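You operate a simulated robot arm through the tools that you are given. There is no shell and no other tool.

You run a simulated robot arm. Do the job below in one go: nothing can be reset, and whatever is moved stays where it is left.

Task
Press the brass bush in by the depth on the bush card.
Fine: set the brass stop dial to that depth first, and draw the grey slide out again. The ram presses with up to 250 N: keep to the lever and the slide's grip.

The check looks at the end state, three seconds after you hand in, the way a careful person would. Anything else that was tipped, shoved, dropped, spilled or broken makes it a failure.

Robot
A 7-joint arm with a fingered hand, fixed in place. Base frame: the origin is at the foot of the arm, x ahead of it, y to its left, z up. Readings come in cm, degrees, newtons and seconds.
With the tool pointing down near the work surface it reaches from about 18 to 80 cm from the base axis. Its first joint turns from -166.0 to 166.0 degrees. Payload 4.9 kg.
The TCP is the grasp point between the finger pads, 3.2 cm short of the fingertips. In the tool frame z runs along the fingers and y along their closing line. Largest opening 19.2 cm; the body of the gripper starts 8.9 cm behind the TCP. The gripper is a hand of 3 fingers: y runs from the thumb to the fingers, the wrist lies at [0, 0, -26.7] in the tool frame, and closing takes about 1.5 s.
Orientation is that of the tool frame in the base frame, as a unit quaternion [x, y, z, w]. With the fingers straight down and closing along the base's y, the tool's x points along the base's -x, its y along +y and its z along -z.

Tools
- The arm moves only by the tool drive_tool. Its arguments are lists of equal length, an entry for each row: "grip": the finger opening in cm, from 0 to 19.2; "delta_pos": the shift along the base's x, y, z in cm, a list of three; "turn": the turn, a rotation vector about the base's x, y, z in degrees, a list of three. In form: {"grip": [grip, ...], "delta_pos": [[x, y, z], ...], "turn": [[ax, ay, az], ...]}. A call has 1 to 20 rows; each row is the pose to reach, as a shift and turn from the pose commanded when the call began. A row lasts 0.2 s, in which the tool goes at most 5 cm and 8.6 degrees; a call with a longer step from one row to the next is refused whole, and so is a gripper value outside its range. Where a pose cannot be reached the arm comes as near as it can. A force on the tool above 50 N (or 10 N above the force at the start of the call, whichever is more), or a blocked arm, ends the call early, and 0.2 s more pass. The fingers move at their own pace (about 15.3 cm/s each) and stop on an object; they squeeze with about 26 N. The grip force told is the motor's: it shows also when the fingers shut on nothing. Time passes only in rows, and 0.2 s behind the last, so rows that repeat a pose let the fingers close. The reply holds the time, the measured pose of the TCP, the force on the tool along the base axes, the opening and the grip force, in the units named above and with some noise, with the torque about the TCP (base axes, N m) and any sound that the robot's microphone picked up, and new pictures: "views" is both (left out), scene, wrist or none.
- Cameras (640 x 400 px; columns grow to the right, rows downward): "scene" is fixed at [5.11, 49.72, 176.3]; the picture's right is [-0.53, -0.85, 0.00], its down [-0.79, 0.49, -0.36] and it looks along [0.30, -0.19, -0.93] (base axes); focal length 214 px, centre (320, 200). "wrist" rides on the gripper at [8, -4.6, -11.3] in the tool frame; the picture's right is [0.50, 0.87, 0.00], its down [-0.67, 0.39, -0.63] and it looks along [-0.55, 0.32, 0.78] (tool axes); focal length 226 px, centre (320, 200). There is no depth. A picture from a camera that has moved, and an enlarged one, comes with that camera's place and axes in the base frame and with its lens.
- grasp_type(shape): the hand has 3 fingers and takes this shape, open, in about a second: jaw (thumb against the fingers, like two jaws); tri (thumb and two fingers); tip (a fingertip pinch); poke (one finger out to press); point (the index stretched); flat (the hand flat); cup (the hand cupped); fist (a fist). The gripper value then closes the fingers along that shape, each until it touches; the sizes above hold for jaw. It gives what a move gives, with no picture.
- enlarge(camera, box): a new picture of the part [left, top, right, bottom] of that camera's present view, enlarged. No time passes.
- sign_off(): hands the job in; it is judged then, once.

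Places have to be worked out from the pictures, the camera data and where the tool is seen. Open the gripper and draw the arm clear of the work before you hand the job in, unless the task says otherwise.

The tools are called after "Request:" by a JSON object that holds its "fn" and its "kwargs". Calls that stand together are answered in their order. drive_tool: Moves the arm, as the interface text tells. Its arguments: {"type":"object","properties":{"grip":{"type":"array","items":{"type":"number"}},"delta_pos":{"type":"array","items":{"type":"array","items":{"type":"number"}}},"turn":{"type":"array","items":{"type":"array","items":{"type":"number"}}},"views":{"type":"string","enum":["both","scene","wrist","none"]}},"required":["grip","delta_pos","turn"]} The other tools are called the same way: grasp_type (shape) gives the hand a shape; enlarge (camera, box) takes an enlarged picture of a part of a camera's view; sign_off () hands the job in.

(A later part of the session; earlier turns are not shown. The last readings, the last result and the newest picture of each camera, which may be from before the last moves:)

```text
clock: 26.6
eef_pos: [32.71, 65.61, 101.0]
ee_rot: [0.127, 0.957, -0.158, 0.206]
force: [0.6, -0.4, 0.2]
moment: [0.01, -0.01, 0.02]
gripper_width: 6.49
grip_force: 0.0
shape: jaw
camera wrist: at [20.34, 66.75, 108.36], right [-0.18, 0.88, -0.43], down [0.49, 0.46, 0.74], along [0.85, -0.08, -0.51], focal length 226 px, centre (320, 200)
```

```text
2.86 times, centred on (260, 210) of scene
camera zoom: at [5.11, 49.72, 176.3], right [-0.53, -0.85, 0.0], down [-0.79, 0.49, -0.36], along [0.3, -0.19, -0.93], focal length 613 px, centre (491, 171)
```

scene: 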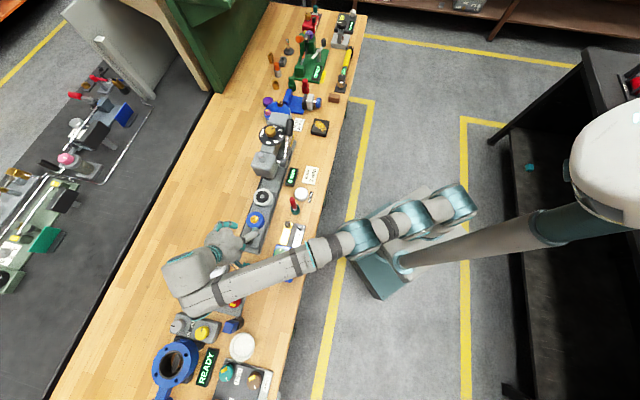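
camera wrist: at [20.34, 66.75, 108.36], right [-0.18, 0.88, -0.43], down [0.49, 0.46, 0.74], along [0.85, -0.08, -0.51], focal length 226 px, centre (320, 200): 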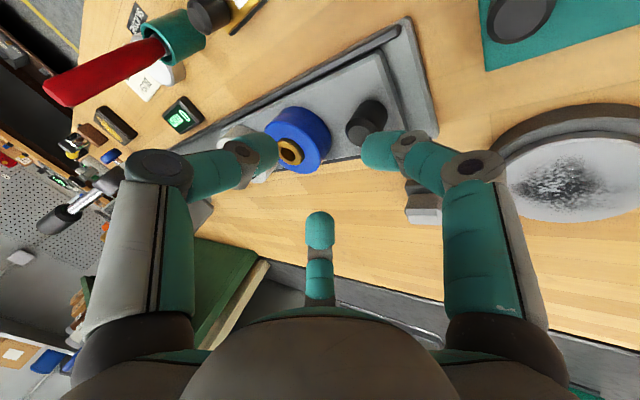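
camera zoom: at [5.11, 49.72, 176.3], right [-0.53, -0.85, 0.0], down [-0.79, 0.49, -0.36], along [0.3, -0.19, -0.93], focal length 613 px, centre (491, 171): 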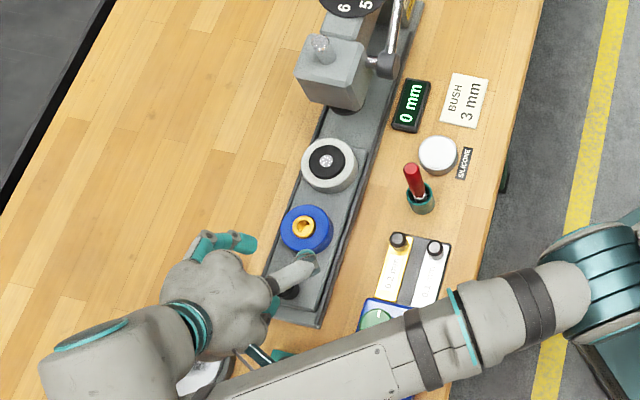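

The 30° lean is reachable. Before choosing the lean for the grip I look at the head's clearances in detail.

Request:
{"fn": "enlarge", "kwargs": {"camera": "scene", "box": [245, 135, 305, 185]}}

Request:
{"fn": "enlarge", "kwargs": {"camera": "scene", "box": [235, 185, 285, 255]}}

Request:
{"fn": "enlarge", "kwargs": {"camera": "wrist", "box": [0, 120, 200, 260]}}

```text
8.00 times, centred on (275, 160) of scene
camera zoom: at [5.11, 49.72, 176.3], right [-0.53, -0.85, 0.0], down [-0.79, 0.49, -0.36], along [0.3, -0.19, -0.93], focal length 1716 px, centre (680, 520)
```

zoom: 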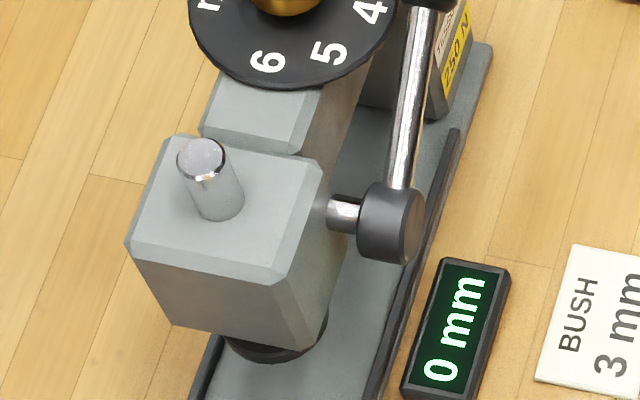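

```text
5.71 times, centred on (260, 220) of scene
camera zoom: at [5.11, 49.72, 176.3], right [-0.53, -0.85, 0.0], down [-0.79, 0.49, -0.36], along [0.3, -0.19, -0.93], focal length 1226 px, centre (663, 86)
```

zoom: 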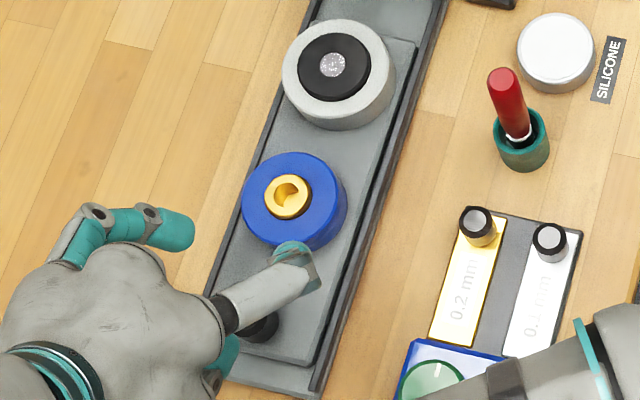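

```text
2.86 times, centred on (100, 190) of wrist
camera zoom: at [20.34, 66.75, 108.36], right [-0.18, 0.88, -0.43], down [0.49, 0.46, 0.74], along [0.85, -0.08, -0.51], focal length 646 px, centre (949, 229)
```

zoom: 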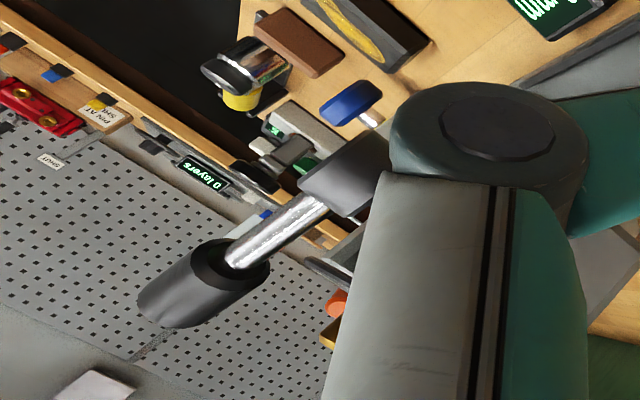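

The head's front face is about 3.2 cm from the ram axis, bottom at z≈98.7, so a lean of about 14° is enough and gives a better hold on the peg. I set that lean and hover just above the peg with the fingers at 5 cm.

Request:
{"fn": "drive_tool", "kwargs": {"grip": [6, 5, 5, 5, 5], "delta_pos": [[-0.2, 0.2, -1], [-0.46, 0.49, -2], [-0.46, 0.49, -3], [-0.46, 0.49, -3], [-0.46, 0.49, -3]], "turn": [[5, 5, 0], [10, 10, 0], [11.3, 11.3, 0], [11.3, 11.3, 0], [11.3, 11.3, 0]], "views": "wrist"}}

Request:
{"fn": "enlarge", "kwargs": {"camera": "wrist", "box": [220, 80, 420, 260]}}

Request:
{"fn": "enlarge", "kwargs": {"camera": "scene", "box": [200, 180, 300, 280]}}

```text
clock: 27.8
eef_pos: [32.23, 66.08, 97.8]
ee_rot: [0.13, 0.984, -0.075, 0.096]
force: [0.2, 0.6, 0.0]
moment: [-0.03, 0.04, 0.01]
gripper_width: 5.02
grip_force: 0.0
shape: jaw
camera wrist: at [21.56, 65.6, 107.67], right [-0.24, 0.95, -0.21], down [0.63, 0.32, 0.71], along [0.74, 0.04, -0.68], focal length 226 px, centre (320, 200)
```

wrist: 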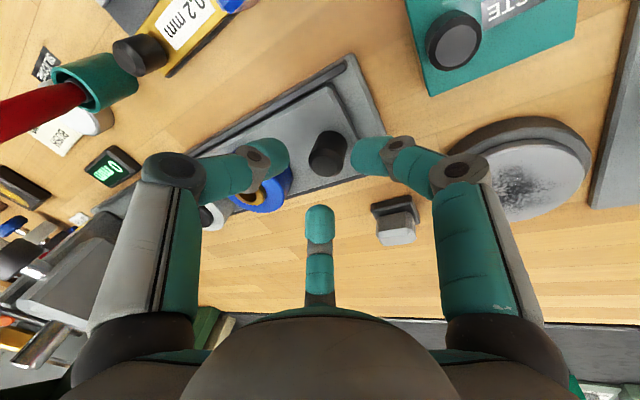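

```text
2.22 times, centred on (320, 170) of wrist
camera zoom: at [21.56, 65.6, 107.67], right [-0.24, 0.95, -0.21], down [0.63, 0.32, 0.71], along [0.74, 0.04, -0.68], focal length 502 px, centre (320, 267)
```

zoom: 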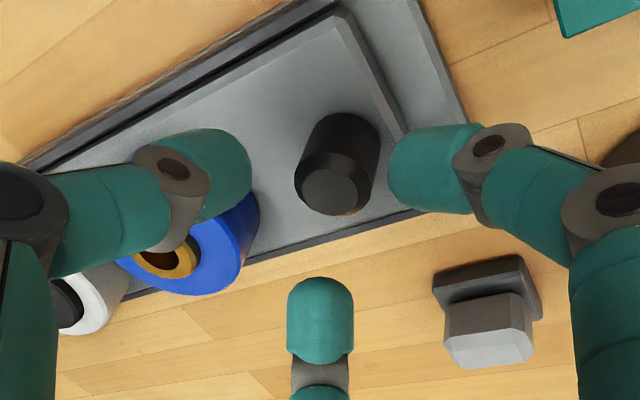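

```text
4.00 times, centred on (250, 230) of scene
camera zoom: at [5.11, 49.72, 176.3], right [-0.53, -0.85, 0.0], down [-0.79, 0.49, -0.36], along [0.3, -0.19, -0.93], focal length 858 px, centre (600, 80)
```

zoom: 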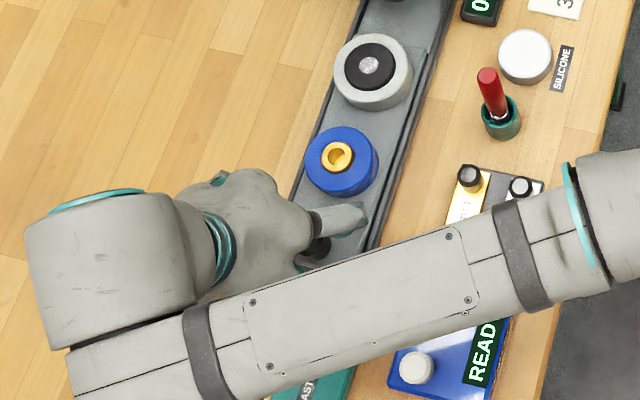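

Peg top reads near (32.75, 65.75, 93.7), well centred for this lean. I descend 3 cm.

Request:
{"fn": "drive_tool", "kwargs": {"grip": [5, 5, 5, 5], "delta_pos": [[0.05, 0.1, -1], [0.05, 0.1, -2], [0.05, 0.1, -3], [0.05, 0.1, -3]], "turn": [[0, 0, 0], [0, 0, 0], [0, 0, 0], [0, 0, 0]], "views": "wrist"}}

Request:
{"fn": "enlarge", "kwargs": {"camera": "wrist", "box": [220, 80, 420, 260]}}

```text
clock: 28.8
eef_pos: [32.37, 66.28, 94.91]
ee_rot: [0.13, 0.984, -0.074, 0.096]
force: [0.7, -0.7, 0.6]
moment: [0.02, 0.02, -0.02]
gripper_width: 5.01
grip_force: 0.0
shape: jaw
camera wrist: at [21.72, 65.73, 104.73], right [-0.24, 0.95, -0.21], down [0.63, 0.32, 0.71], along [0.74, 0.04, -0.68], focal length 226 px, centre (320, 200)
```

wrist: 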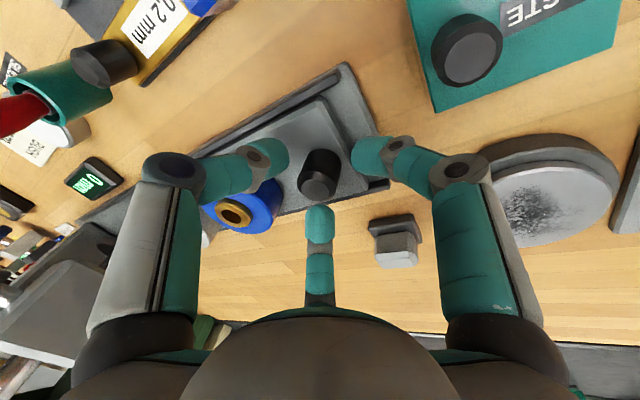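

```text
2.22 times, centred on (320, 170) of wrist
camera zoom: at [21.72, 65.73, 104.73], right [-0.24, 0.95, -0.21], down [0.63, 0.32, 0.71], along [0.74, 0.04, -0.68], focal length 502 px, centre (320, 267)
```

zoom: 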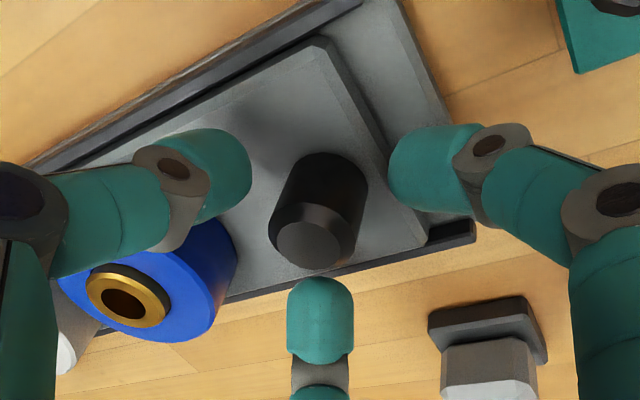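

No contact with the plate, and the peg is between the three fingers. I close on it.

Request:
{"fn": "drive_tool", "kwargs": {"grip": [4, 3, 1, 1, 1, 1], "delta_pos": [[0, 0, 0], [0, 0, 0], [0, 0, 0], [0, 0, 0], [0, 0, 0], [0, 0, 0]], "turn": [[0, 0, 0], [0, 0, 0], [0, 0, 0], [0, 0, 0], [0, 0, 0], [0, 0, 0]], "views": "wrist"}}

Request:
{"fn": "enlarge", "kwargs": {"camera": "wrist", "box": [220, 80, 420, 260]}}

```text
clock: 30.2
eef_pos: [32.31, 66.21, 94.97]
ee_rot: [0.13, 0.984, -0.074, 0.096]
force: [1.5, 0.3, -4.0]
moment: [0.07, 0.04, 0.04]
gripper_width: 2.35
grip_force: 26.4
shape: jaw
camera wrist: at [21.73, 65.72, 104.69], right [-0.24, 0.95, -0.21], down [0.63, 0.32, 0.71], along [0.74, 0.04, -0.68], focal length 226 px, centre (320, 200)
```

wrist: 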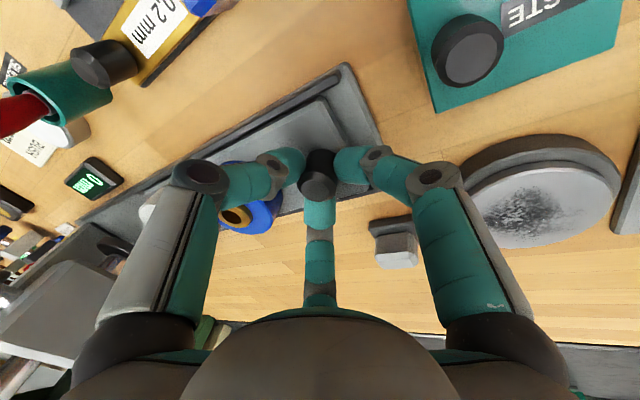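

```text
2.22 times, centred on (320, 170) of wrist
camera zoom: at [21.73, 65.72, 104.69], right [-0.24, 0.95, -0.21], down [0.63, 0.32, 0.71], along [0.74, 0.04, -0.68], focal length 502 px, centre (320, 267)
```

zoom: 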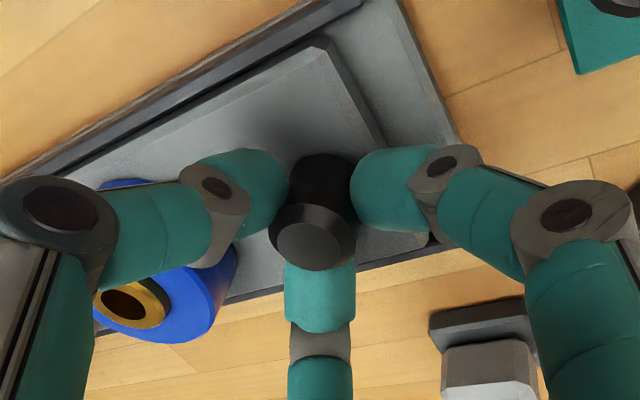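

Peg held (26 N). I push the slide inward along about −45.7°, first 5 cm, watching the side forces.

Request:
{"fn": "drive_tool", "kwargs": {"grip": [1, 1, 1, 1, 1, 1], "delta_pos": [[0.7, -0.72, 0], [1.4, -1.43, 0], [2.1, -2.15, 0], [2.79, -2.86, 0], [3.49, -3.58, 0], [3.49, -3.58, 0]], "turn": [[0, 0, 0], [0, 0, 0], [0, 0, 0], [0, 0, 0], [0, 0, 0], [0, 0, 0]], "views": "both"}}

Request:
{"fn": "enlarge", "kwargs": {"camera": "scene", "box": [200, 140, 320, 260]}}

```text
clock: 31.6
eef_pos: [35.81, 62.73, 95.02]
ee_rot: [0.13, 0.984, -0.075, 0.097]
force: [4.8, 2.8, -12.5]
moment: [0.19, 0.02, 0.06]
gripper_width: 2.28
grip_force: 25.8
shape: jaw
camera wrist: at [25.2, 62.16, 104.73], right [-0.24, 0.95, -0.21], down [0.63, 0.32, 0.71], along [0.74, 0.04, -0.68], focal length 226 px, centre (320, 200)
```

scene: 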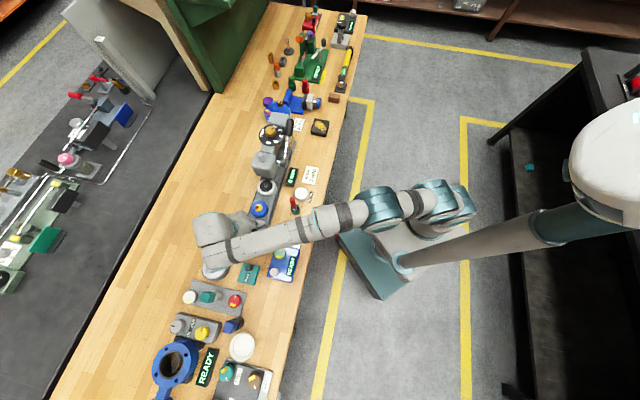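
wrist: 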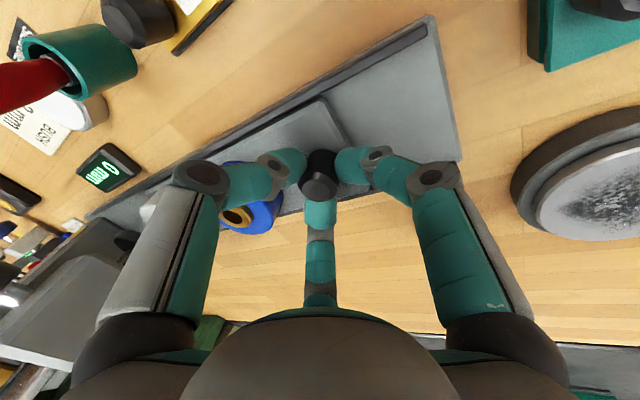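

```text
3.33 times, centred on (260, 200) of scene
camera zoom: at [5.11, 49.72, 176.3], right [-0.53, -0.85, 0.0], down [-0.79, 0.49, -0.36], along [0.3, -0.19, -0.93], focal length 715 px, centre (520, 200)
```

zoom: 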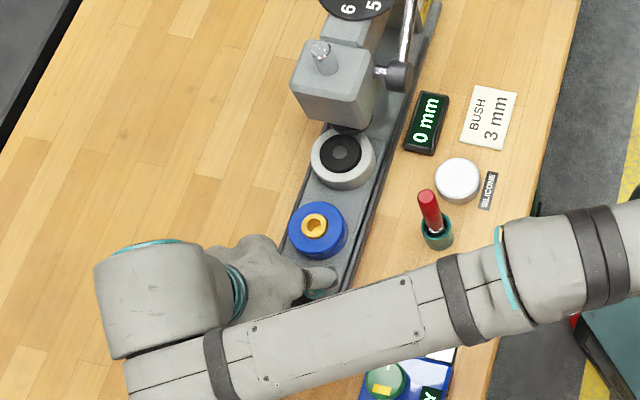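

The slide follows smoothly; side force is slight, asking for a bit less negative direction. I push another 8 cm along −45°, easing the height by 0.1 cm.

Request:
{"fn": "drive_tool", "kwargs": {"grip": [1, 1, 1, 1, 1, 1, 1, 1, 1], "delta_pos": [[0.74, -0.68, -0.05], [1.45, -1.39, -0.1], [2.16, -2.1, -0.1], [2.87, -2.81, -0.1], [3.57, -3.51, -0.1], [4.28, -4.22, -0.1], [4.99, -4.93, -0.1], [5.69, -5.63, -0.1], [5.69, -5.63, -0.1]], "turn": [[0, 0, 0], [0, 0, 0], [0, 0, 0], [0, 0, 0], [0, 0, 0], [0, 0, 0], [0, 0, 0], [0, 0, 0], [0, 0, 0]], "views": "both"}}

Request:
{"fn": "enlarge", "kwargs": {"camera": "scene", "box": [220, 130, 320, 230]}}

Request:
{"fn": "enlarge", "kwargs": {"camera": "wrist", "box": [0, 120, 340, 340]}}

```text
clock: 33.6
eef_pos: [41.66, 56.91, 94.91]
ee_rot: [0.13, 0.984, -0.075, 0.096]
force: [1.2, -1.5, -6.7]
moment: [0.1, 0.12, 0.05]
gripper_width: 2.31
grip_force: 26.0
shape: jaw
camera wrist: at [30.95, 56.44, 104.71], right [-0.24, 0.95, -0.21], down [0.63, 0.32, 0.71], along [0.74, 0.04, -0.68], focal length 226 px, centre (320, 200)
```

scene: 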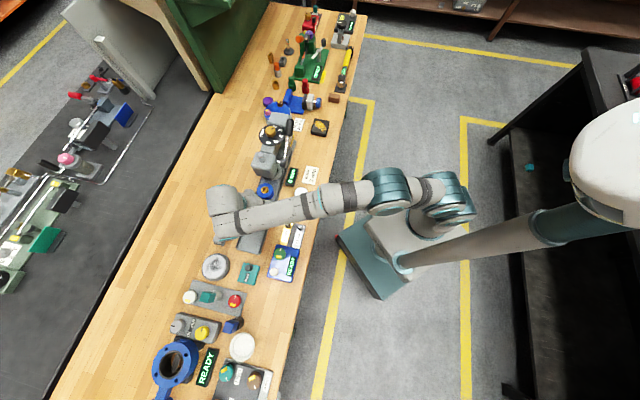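
wrist: 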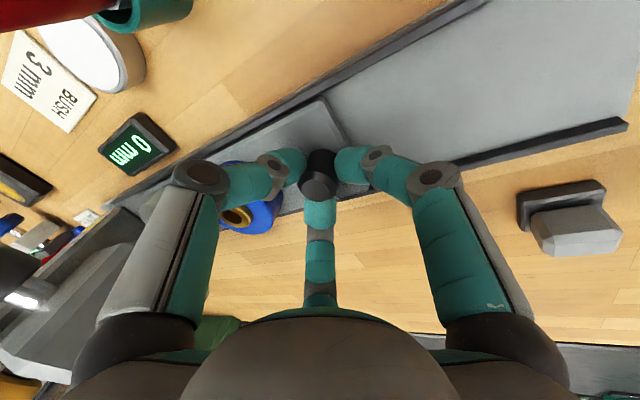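

```text
4.00 times, centred on (270, 180) of scene
camera zoom: at [5.11, 49.72, 176.3], right [-0.53, -0.85, 0.0], down [-0.79, 0.49, -0.36], along [0.3, -0.19, -0.93], focal length 858 px, centre (520, 280)
```

zoom: 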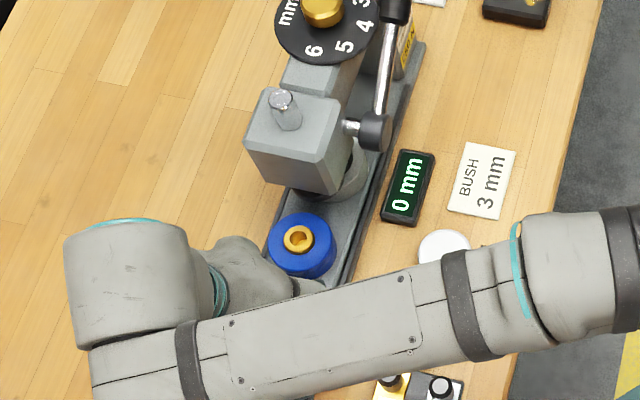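

```text
1.82 times, centred on (170, 230) of wrist
camera zoom: at [30.95, 56.44, 104.71], right [-0.24, 0.95, -0.21], down [0.63, 0.32, 0.71], along [0.74, 0.04, -0.68], focal length 411 px, centre (593, 146)
```

zoom: 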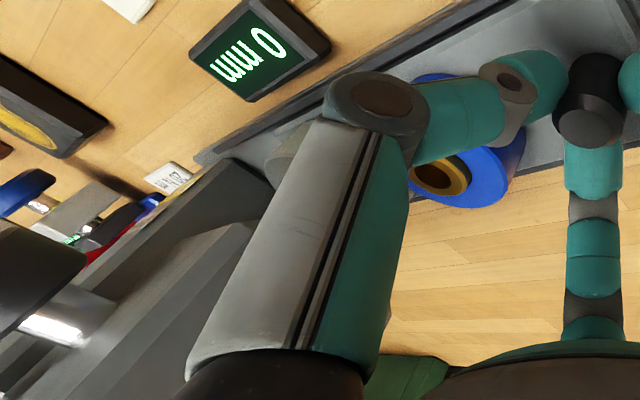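

About 13.2 cm done; the bush is now ~6.7 cm from the ram axis, with clearances good. I push 5.5 cm more and look again.

Request:
{"fn": "drive_tool", "kwargs": {"grip": [1, 1, 1, 1, 1, 1, 1], "delta_pos": [[0.71, -0.71, 0], [1.41, -1.41, 0], [2.12, -2.12, 0], [2.83, -2.83, 0], [3.54, -3.54, 0], [3.89, -3.89, 0], [3.89, -3.89, 0]], "turn": [[0, 0, 0], [0, 0, 0], [0, 0, 0], [0, 0, 0], [0, 0, 0], [0, 0, 0], [0, 0, 0]], "views": "both"}}

Request:
{"fn": "enlarge", "kwargs": {"camera": "scene", "box": [240, 130, 310, 200]}}

Request:
{"fn": "enlarge", "kwargs": {"camera": "wrist", "box": [0, 120, 340, 340]}}

```text
clock: 35.2
eef_pos: [45.46, 53.07, 94.91]
ee_rot: [0.13, 0.984, -0.073, 0.097]
force: [1.4, 1.2, -0.1]
moment: [0.11, 0.08, 0.08]
gripper_width: 2.3
grip_force: 26.7
shape: jaw
camera wrist: at [34.78, 52.57, 104.68], right [-0.24, 0.95, -0.21], down [0.63, 0.32, 0.71], along [0.74, 0.04, -0.68], focal length 226 px, centre (320, 200)
```

scene: 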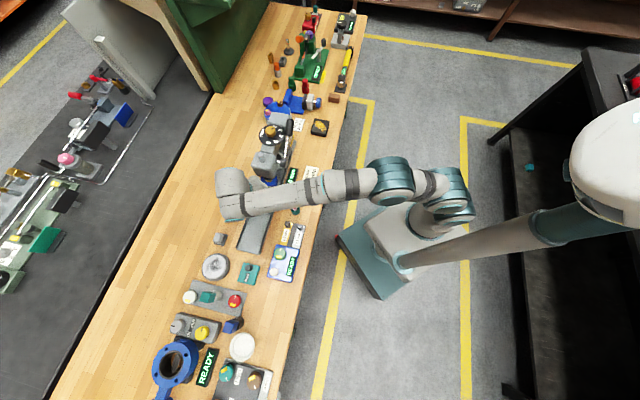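
wrist: 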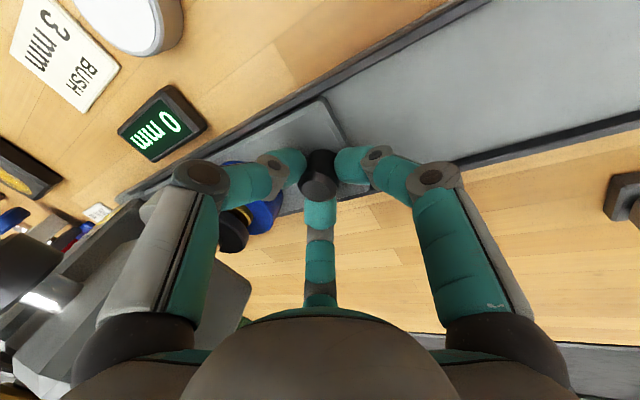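

```text
5.71 times, centred on (275, 165) of scene
camera zoom: at [5.11, 49.72, 176.3], right [-0.53, -0.85, 0.0], down [-0.79, 0.49, -0.36], along [0.3, -0.19, -0.93], focal length 1226 px, centre (577, 400)
```

zoom: 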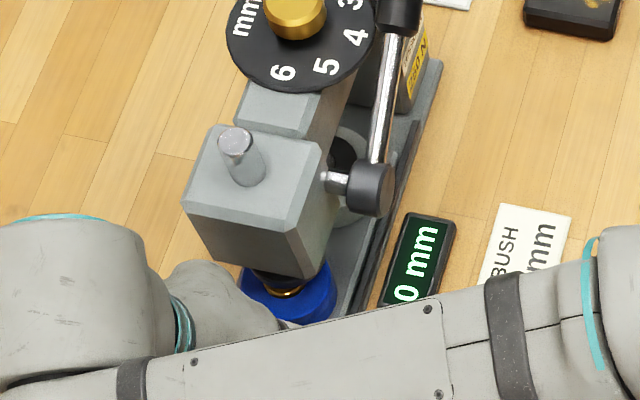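

```text
1.82 times, centred on (170, 230) of wrist
camera zoom: at [34.78, 52.57, 104.68], right [-0.24, 0.95, -0.21], down [0.63, 0.32, 0.71], along [0.74, 0.04, -0.68], focal length 411 px, centre (593, 146)
```

zoom: 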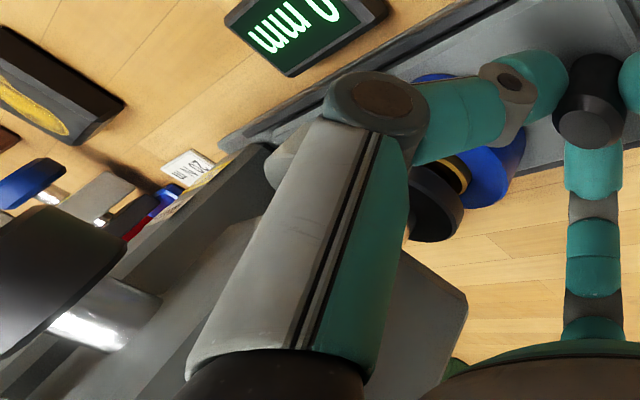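

Moved 18.6 cm; about 1.2 cm remains by my estimate. I advance slowly 1.0 cm in small steps and check for a stop.

Request:
{"fn": "drive_tool", "kwargs": {"grip": [1, 1, 1, 1, 1], "delta_pos": [[0.18, -0.18, 0], [0.35, -0.35, 0], [0.53, -0.53, 0], [0.71, -0.71, 0], [0.71, -0.71, 0]], "turn": [[0, 0, 0], [0, 0, 0], [0, 0, 0], [0, 0, 0], [0, 0, 0]], "views": "wrist"}}

Request:
{"fn": "enlarge", "kwargs": {"camera": "wrist", "box": [190, 140, 350, 290]}}

Request:
{"fn": "enlarge", "kwargs": {"camera": "scene", "box": [250, 145, 300, 195]}}

```text
clock: 36.4
eef_pos: [46.22, 52.38, 95.05]
ee_rot: [0.129, 0.984, -0.075, 0.097]
force: [5.1, 1.7, -4.5]
moment: [0.15, 0.0, 0.08]
gripper_width: 2.32
grip_force: 26.3
shape: jaw
camera wrist: at [35.5, 51.86, 104.71], right [-0.24, 0.95, -0.21], down [0.63, 0.32, 0.71], along [0.74, 0.04, -0.68], focal length 226 px, centre (320, 200)
```

wrist: 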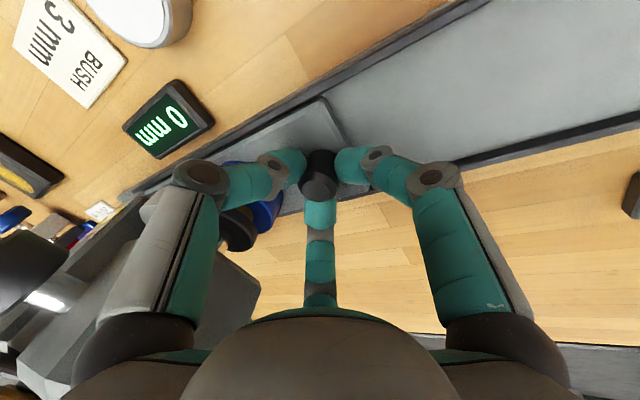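

```text
2.67 times, centred on (270, 215) of wrist
camera zoom: at [35.5, 51.86, 104.71], right [-0.24, 0.95, -0.21], down [0.63, 0.32, 0.71], along [0.74, 0.04, -0.68], focal length 603 px, centre (453, 160)
```

zoom: 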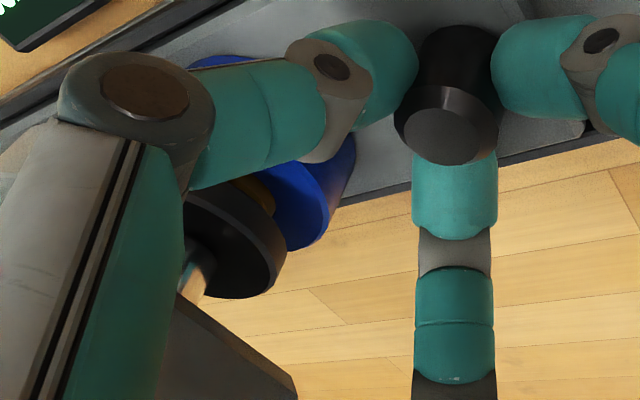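

```text
8.00 times, centred on (275, 170) of scene
camera zoom: at [5.11, 49.72, 176.3], right [-0.53, -0.85, 0.0], down [-0.79, 0.49, -0.36], along [0.3, -0.19, -0.93], focal length 1716 px, centre (680, 440)
```

zoom: 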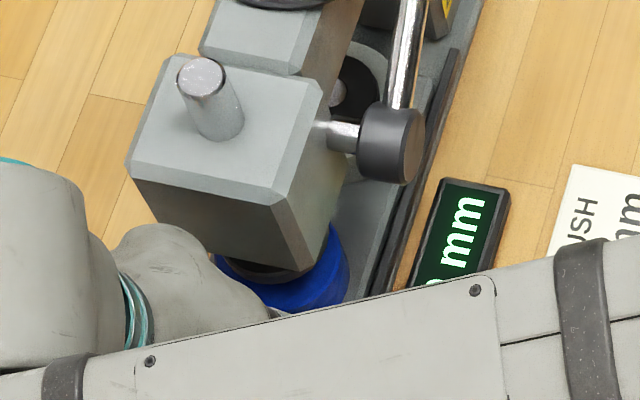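

No stop yet at 19.6 cm. I advance another 0.6 cm gently.

Request:
{"fn": "drive_tool", "kwargs": {"grip": [1, 1, 1, 1, 1], "delta_pos": [[0.1, -0.1, 0], [0.2, -0.2, 0], [0.3, -0.3, 0], [0.42, -0.42, 0], [0.42, -0.42, 0]], "turn": [[0, 0, 0], [0, 0, 0], [0, 0, 0], [0, 0, 0], [0, 0, 0]], "views": "wrist"}}

Request:
{"fn": "enlarge", "kwargs": {"camera": "wrist", "box": [190, 140, 350, 290]}}

Request:
{"fn": "enlarge", "kwargs": {"camera": "scene", "box": [250, 120, 320, 190]}}

```text
clock: 37.6
eef_pos: [46.52, 52.09, 94.89]
ee_rot: [0.13, 0.984, -0.074, 0.096]
force: [-1.4, 2.6, -2.5]
moment: [0.16, 0.18, 0.01]
gripper_width: 2.29
grip_force: 25.7
shape: jaw
camera wrist: at [35.88, 51.5, 104.7], right [-0.24, 0.95, -0.21], down [0.63, 0.32, 0.71], along [0.74, 0.04, -0.68], focal length 226 px, centre (320, 200)
```

wrist: 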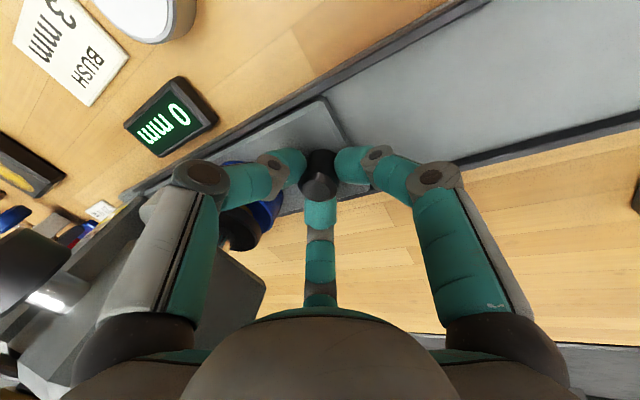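

```text
2.67 times, centred on (270, 215) of wrist
camera zoom: at [35.88, 51.5, 104.7], right [-0.24, 0.95, -0.21], down [0.63, 0.32, 0.71], along [0.74, 0.04, -0.68], focal length 603 px, centre (453, 160)
```

zoom: 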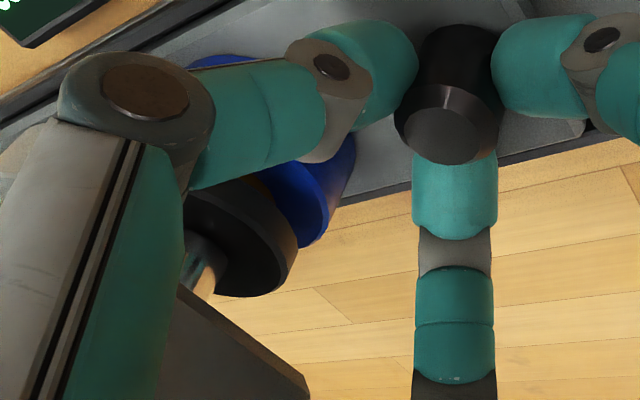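

```text
5.71 times, centred on (285, 155) of scene
camera zoom: at [5.11, 49.72, 176.3], right [-0.53, -0.85, 0.0], down [-0.79, 0.49, -0.36], along [0.3, -0.19, -0.93], focal length 1226 px, centre (520, 457)
```

zoom: 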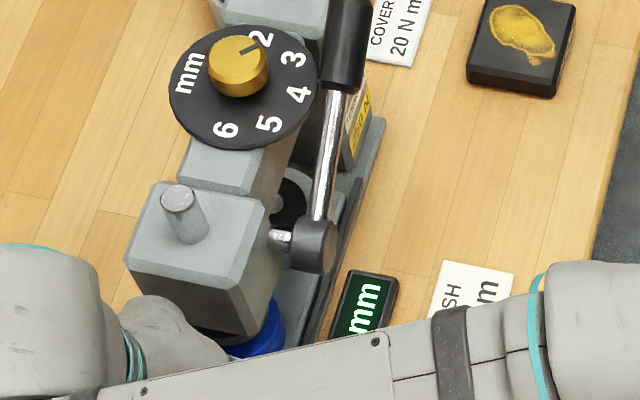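

At 20.03 cm it moved less than commanded, perhaps the end stop. I press 0.5 cm further to confirm.

Request:
{"fn": "drive_tool", "kwargs": {"grip": [1, 1, 1, 1], "delta_pos": [[0.12, -0.12, 0], [0.24, -0.24, 0], [0.36, -0.36, 0], [0.36, -0.36, 0]], "turn": [[0, 0, 0], [0, 0, 0], [0, 0, 0], [0, 0, 0]], "views": "wrist"}}

```text
clock: 38.6
eef_pos: [46.76, 51.83, 94.97]
ee_rot: [0.13, 0.984, -0.072, 0.095]
force: [-25.2, 18.4, 6.3]
moment: [0.69, 0.76, -0.23]
gripper_width: 2.39
grip_force: 26.1
shape: jaw
camera wrist: at [36.17, 51.27, 104.7], right [-0.24, 0.95, -0.21], down [0.63, 0.31, 0.71], along [0.74, 0.04, -0.68], focal length 226 px, centre (320, 200)
```

wrist: 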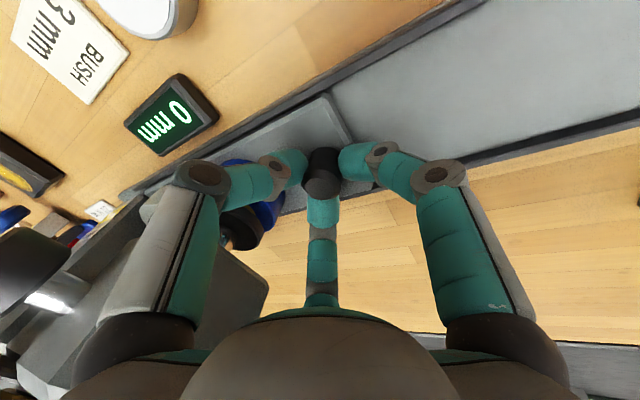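

A firm stop (≈31 N along the slide, reacting at the peg), so the slide is fully in with the bush under the ram at 20 cm travel. I relax the push, open, and lift back along the finger axis.

Request:
{"fn": "drive_tool", "kwargs": {"grip": [1, 1, 4, 5, 5, 5, 5, 5, 5, 5], "delta_pos": [[-0.15, 0.15, 0], [-0.3, 0.3, 0], [-0.3, 0.3, 0], [-0.3, 0.3, 0], [-0.5, 0.5, 1], [-0.8, 0.8, 2.5], [-1.2, 1.2, 4], [-1.8, 1.8, 6], [-2.5, 2.5, 8], [-2.5, 2.5, 8]], "turn": [[0, 0, 0], [0, 0, 0], [0, 0, 0], [0, 0, 0], [0, 0, 0], [0, 0, 0], [0, 0, 0], [0, 0, 0], [0, 0, 0], [0, 0, 0]], "views": "both"}}

Request:
{"fn": "enlarge", "kwargs": {"camera": "wrist", "box": [160, 100, 400, 280]}}

Request:
{"fn": "enlarge", "kwargs": {"camera": "scene", "box": [230, 120, 320, 210]}}

```text
clock: 40.8
eef_pos: [44.37, 54.15, 102.93]
ee_rot: [0.129, 0.984, -0.074, 0.097]
force: [-0.4, 0.5, 0.6]
moment: [-0.01, 0.02, 0.01]
gripper_width: 4.99
grip_force: 0.1
shape: jaw
camera wrist: at [33.8, 53.69, 112.69], right [-0.24, 0.95, -0.21], down [0.63, 0.32, 0.71], along [0.74, 0.04, -0.68], focal length 226 px, centre (320, 200)
```

scene: 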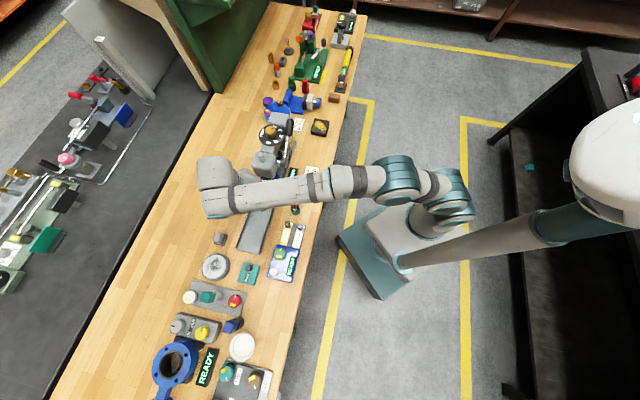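
wrist: 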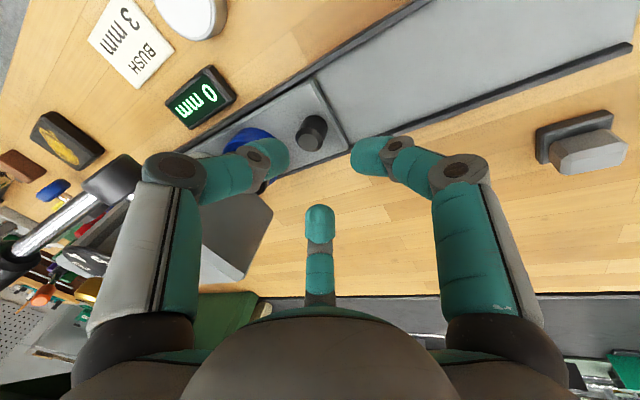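

```text
2.22 times, centred on (280, 190) of wrist
camera zoom: at [33.8, 53.69, 112.69], right [-0.24, 0.95, -0.21], down [0.63, 0.32, 0.71], along [0.74, 0.04, -0.68], focal length 502 px, centre (409, 222)
```

zoom: 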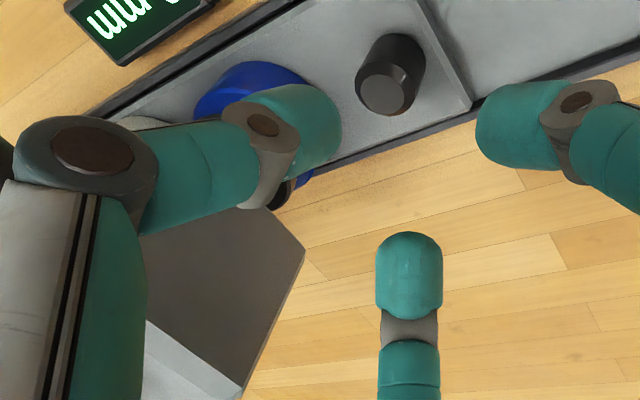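

```text
4.44 times, centred on (275, 165) of scene
camera zoom: at [5.11, 49.72, 176.3], right [-0.53, -0.85, 0.0], down [-0.79, 0.49, -0.36], along [0.3, -0.19, -0.93], focal length 953 px, centre (520, 356)
```

zoom: 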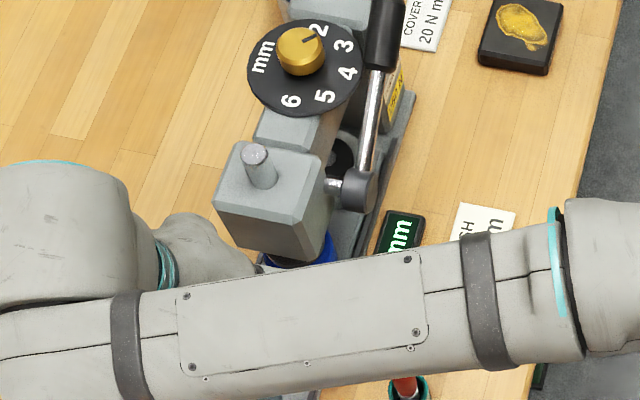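

The peg is now near (46.5, 51.7), slide in. Next the lever (hub ≈(49.3, 39, 103), handle tip ≈(59, 29, 112), about 32° above level). I'll grip its handle from the robot side with a horizontal hand, so I first lift, straighten, and go round to the near side of the press.

Request:
{"fn": "drive_tool", "kwargs": {"grip": [5, 5, 5, 5, 5, 5, 5, 5, 5, 5, 5, 5], "delta_pos": [[0, 0, 4], [0, 0, 8], [0, 0, 12], [0.3, -3, 14], [0.8, -7, 14], [1.4, -11, 14], [2, -15, 14], [2.6, -19, 14], [3.2, -23, 14], [3.8, -27, 14], [4.2, -31.5, 14], [4.2, -31.5, 14]], "turn": [[0, 0, 0], [0, 0, 0], [3, 3, 0], [6, 6, 0], [9.9, 9.9, 0], [9.9, 9.9, 0], [9.9, 9.9, 0], [9.9, 9.9, 0], [9.9, 9.9, 0], [9.9, 9.9, 0], [9.9, 9.9, 0], [9.9, 9.9, 0]], "views": "both"}}

Request:
{"fn": "enlarge", "kwargs": {"camera": "scene", "box": [230, 110, 330, 220]}}

```text
clock: 43.4
eef_pos: [48.52, 22.61, 116.92]
ee_rot: [0.131, 0.991, -0.001, 0.0]
force: [0.2, 0.1, -0.4]
moment: [0.02, 0.0, 0.01]
gripper_width: 5.03
grip_force: 0.0
shape: jaw
camera wrist: at [39.75, 20.26, 128.17], right [-0.26, 0.97, 0.0], down [0.75, 0.2, 0.63], along [0.61, 0.16, -0.78], focal length 226 px, centre (320, 200)
```

scene: 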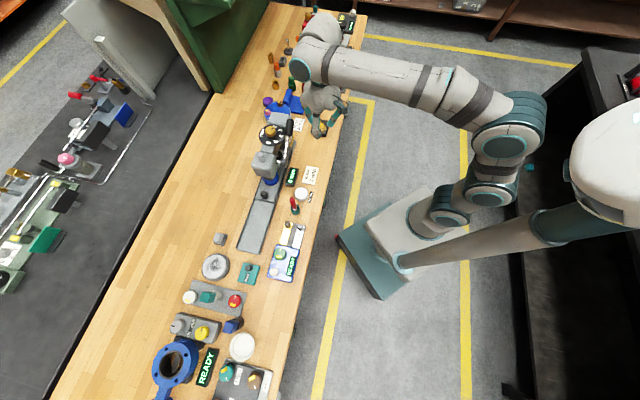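
wrist: 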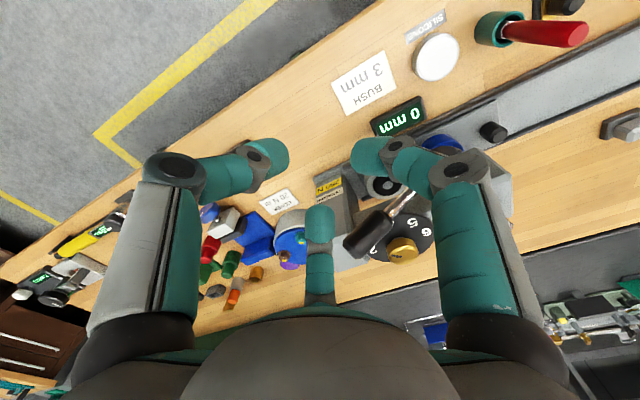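

```text
3.64 times, centred on (280, 165) of scene
camera zoom: at [5.11, 49.72, 176.3], right [-0.53, -0.85, 0.0], down [-0.79, 0.49, -0.36], along [0.3, -0.19, -0.93], focal length 780 px, centre (466, 327)
```

zoom: 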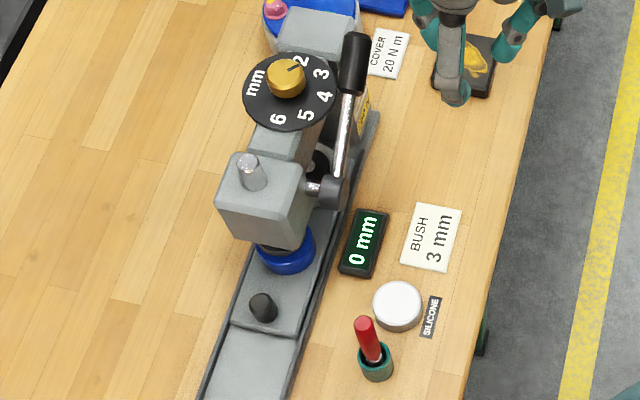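

The slide is fully in with the blue housing under the ram, and the dial still shows 3. I now rotate the hand 90° about the slide direction so the fingers point away from the robot, coming down to handle height.

Request:
{"fn": "drive_tool", "kwargs": {"grip": [5, 5, 5, 5, 5, 5, 5, 5, 5, 5, 5, 5, 5], "delta_pos": [[0, 0, -0.5], [0, 0, -1], [0, 0, -1.5], [0, 0, -2], [0, 0, -2.5], [0, 0, -3], [0, 0, -3.5], [0, 0, -4], [0, 0, -5], [0, 0, -6], [0, 0, -6.5], [0, 0, -6.9], [0, 0, -6.9]], "turn": [[5.7, -5.7, 0], [11.4, -11.4, 0], [17.1, -17.1, 0], [22.8, -22.8, 0], [28.5, -28.5, 0], [34.2, -34.2, 0], [39.9, -39.9, 0], [45.6, -45.6, 0], [51.3, -51.3, 0], [57, -57, 0], [61, -61, 0], [63.6, -63.6, 0], [63.6, -63.6, 0]], "views": "both"}}

Request:
{"fn": "enlarge", "kwargs": {"camera": "scene", "box": [230, 90, 350, 210]}}

```text
clock: 46.2
eef_pos: [48.43, 22.67, 109.97]
ee_rot: [0.093, 0.701, 0.56, 0.431]
force: [0.3, -0.5, 0.0]
moment: [0.0, 0.02, -0.01]
gripper_width: 5.0
grip_force: 0.1
shape: jaw
camera wrist: at [37.36, 17.88, 102.02], right [-0.61, 0.61, 0.5], down [-0.17, -0.72, 0.67], along [0.77, 0.32, 0.55], focal length 226 px, centre (320, 200)
```

scene: 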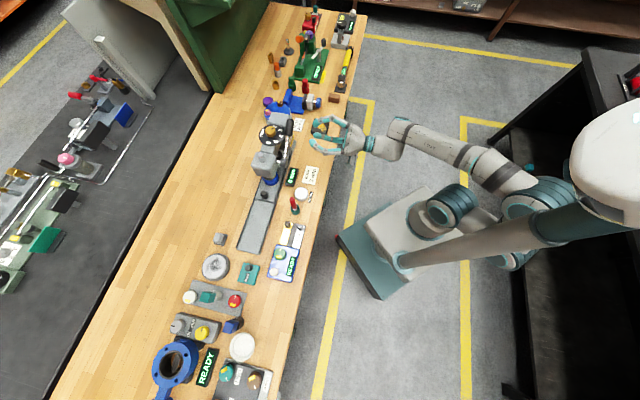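
wrist: 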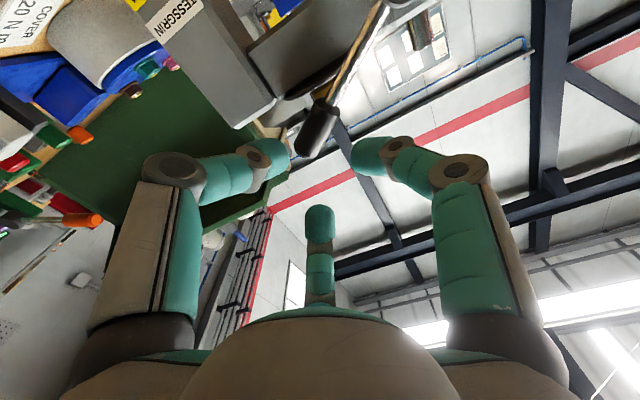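

```text
3.33 times, centred on (290, 150) of scene
camera zoom: at [5.11, 49.72, 176.3], right [-0.53, -0.85, 0.0], down [-0.79, 0.49, -0.36], along [0.3, -0.19, -0.93], focal length 715 px, centre (420, 367)
```

zoom: 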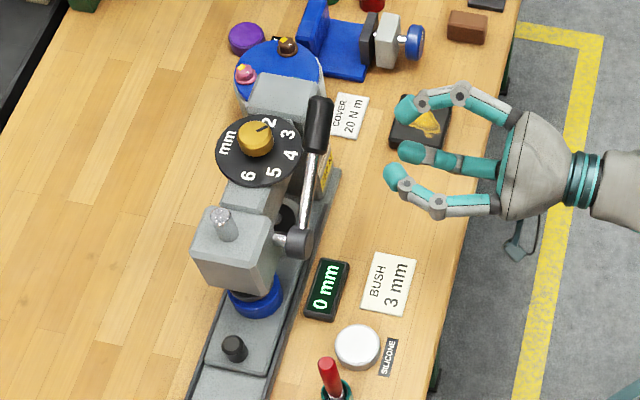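

The hand is horizontal with the thumb below and two fingers above handle height. I approach along the finger direction, stopping about 3 cm short to check alignment.

Request:
{"fn": "drive_tool", "kwargs": {"grip": [6, 6, 6, 6, 6], "delta_pos": [[1.6, 1.3, 0], [3.1, 2.6, 0.1], [4.6, 3.9, 0.1], [5.87, 5.21, 0.1], [5.87, 5.21, 0.1]], "turn": [[0, 0, 0], [0, 0, 0], [0, 0, 0], [0, 0, 0], [0, 0, 0]], "views": "both"}}

Request:
{"fn": "enlarge", "kwargs": {"camera": "scene", "box": [240, 100, 330, 190]}}

Request:
{"fn": "enlarge", "kwargs": {"camera": "wrist", "box": [220, 60, 420, 260]}}

```text
clock: 47.4
eef_pos: [54.52, 27.95, 110.11]
ee_rot: [0.093, 0.702, 0.56, 0.43]
force: [-0.5, 0.6, 0.3]
moment: [0.01, 0.01, 0.01]
gripper_width: 5.94
grip_force: 0.0
shape: jaw
camera wrist: at [43.33, 23.21, 102.07], right [-0.61, 0.61, 0.5], down [-0.17, -0.72, 0.67], along [0.77, 0.33, 0.55], focal length 226 px, centre (320, 200)
```

scene: 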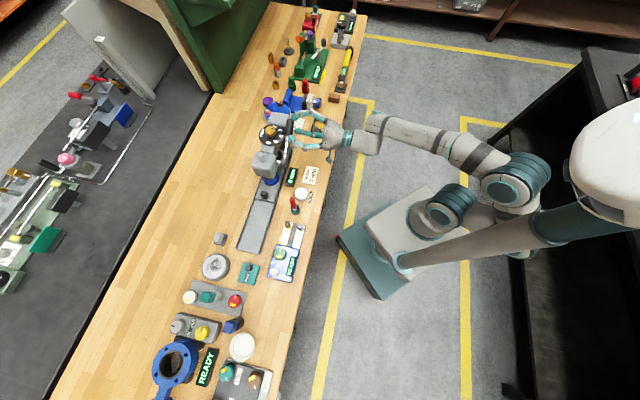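
wrist: 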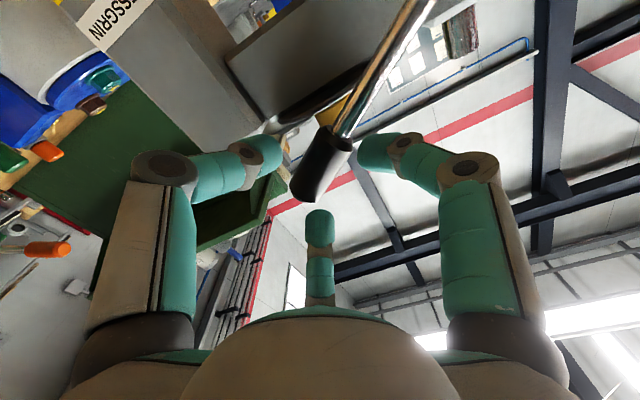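

```text
4.44 times, centred on (285, 145) of scene
camera zoom: at [5.11, 49.72, 176.3], right [-0.53, -0.85, 0.0], down [-0.79, 0.49, -0.36], along [0.3, -0.19, -0.93], focal length 953 px, centre (476, 444)
```

zoom: 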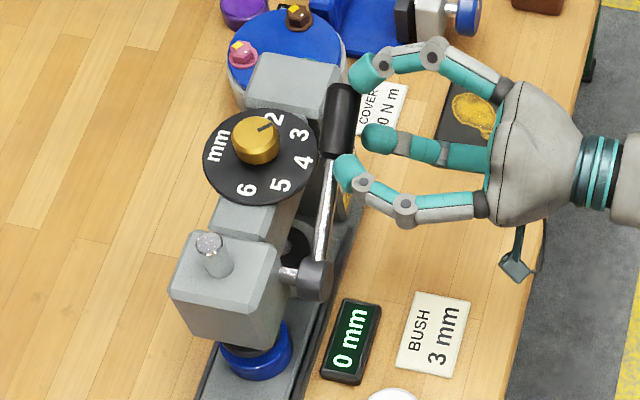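

```text
2.00 times, centred on (320, 160) of wrist
camera zoom: at [43.33, 23.21, 102.07], right [-0.61, 0.61, 0.5], down [-0.17, -0.72, 0.67], along [0.77, 0.33, 0.55], focal length 452 px, centre (320, 280)
```

zoom: 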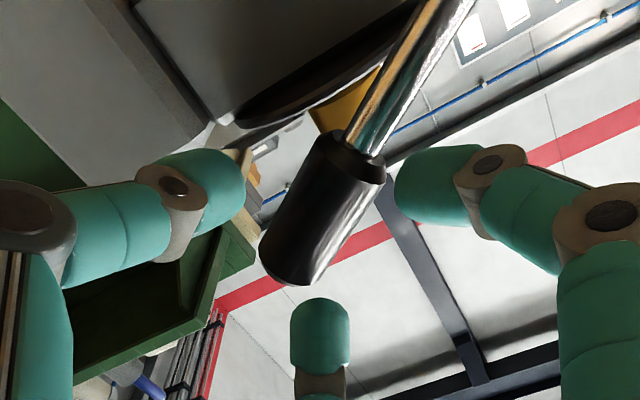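

The handle sits centred between the fingers and aligned with the hand. I move the last 2.6 cm forward.

Request:
{"fn": "drive_tool", "kwargs": {"grip": [6, 6, 6, 6], "delta_pos": [[0.6, 0.6, 0], [1.2, 1.2, 0], [1.84, 1.84, 0], [1.84, 1.84, 0]], "turn": [[0, 0, 0], [0, 0, 0], [0, 0, 0], [0, 0, 0]], "views": "both"}}

Request:
{"fn": "enlarge", "kwargs": {"camera": "scene", "box": [240, 100, 330, 190]}}

Request:
{"fn": "enlarge", "kwargs": {"camera": "wrist", "box": [220, 60, 420, 260]}}

```text
clock: 48.4
eef_pos: [56.3, 29.71, 110.12]
ee_rot: [0.092, 0.701, 0.562, 0.43]
force: [-1.6, 0.5, 0.4]
moment: [0.01, -0.02, 0.04]
gripper_width: 5.98
grip_force: 0.0
shape: jaw
camera wrist: at [45.19, 25.02, 102.1], right [-0.61, 0.61, 0.5], down [-0.17, -0.72, 0.67], along [0.77, 0.33, 0.55], focal length 226 px, centre (320, 200)
```

scene: 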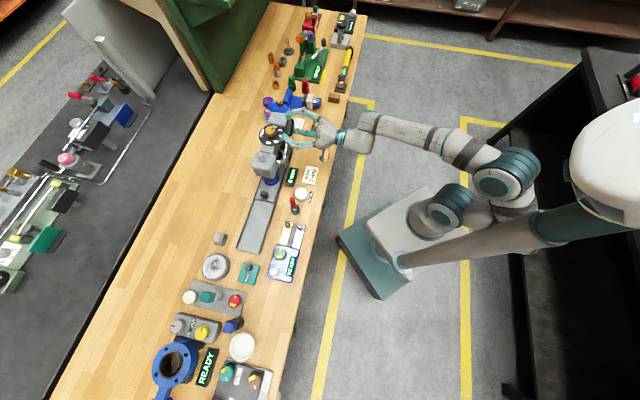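
wrist: 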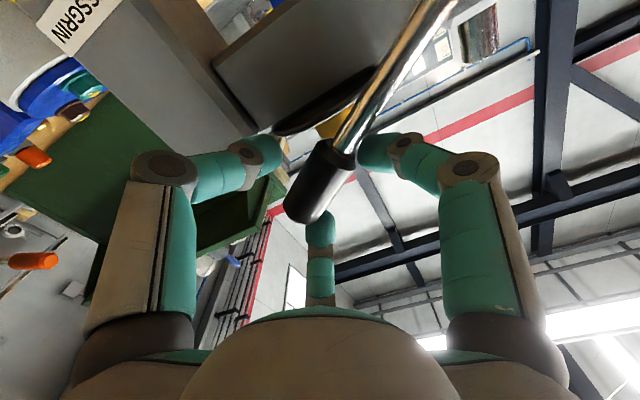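

```text
4.44 times, centred on (285, 145) of scene
camera zoom: at [5.11, 49.72, 176.3], right [-0.53, -0.85, 0.0], down [-0.79, 0.49, -0.36], along [0.3, -0.19, -0.93], focal length 953 px, centre (476, 444)
```

zoom: 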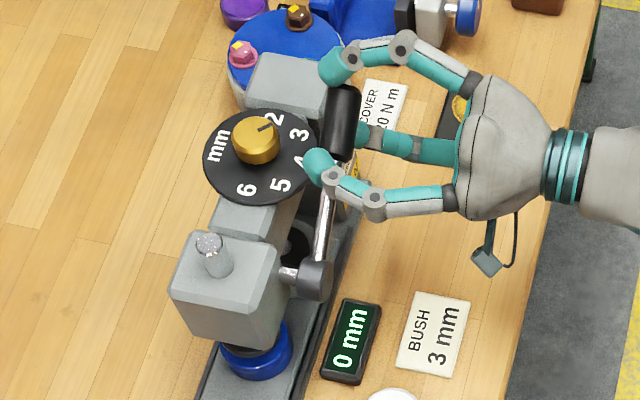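

```text
2.00 times, centred on (320, 160) of wrist
camera zoom: at [45.19, 25.02, 102.1], right [-0.61, 0.61, 0.5], down [-0.17, -0.72, 0.67], along [0.77, 0.33, 0.55], focal length 452 px, centre (320, 280)
```

zoom: 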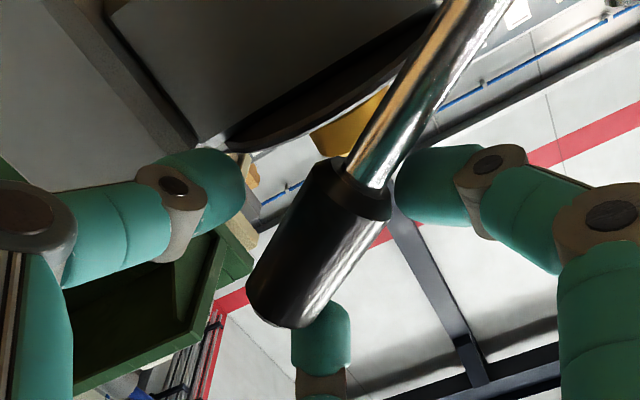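

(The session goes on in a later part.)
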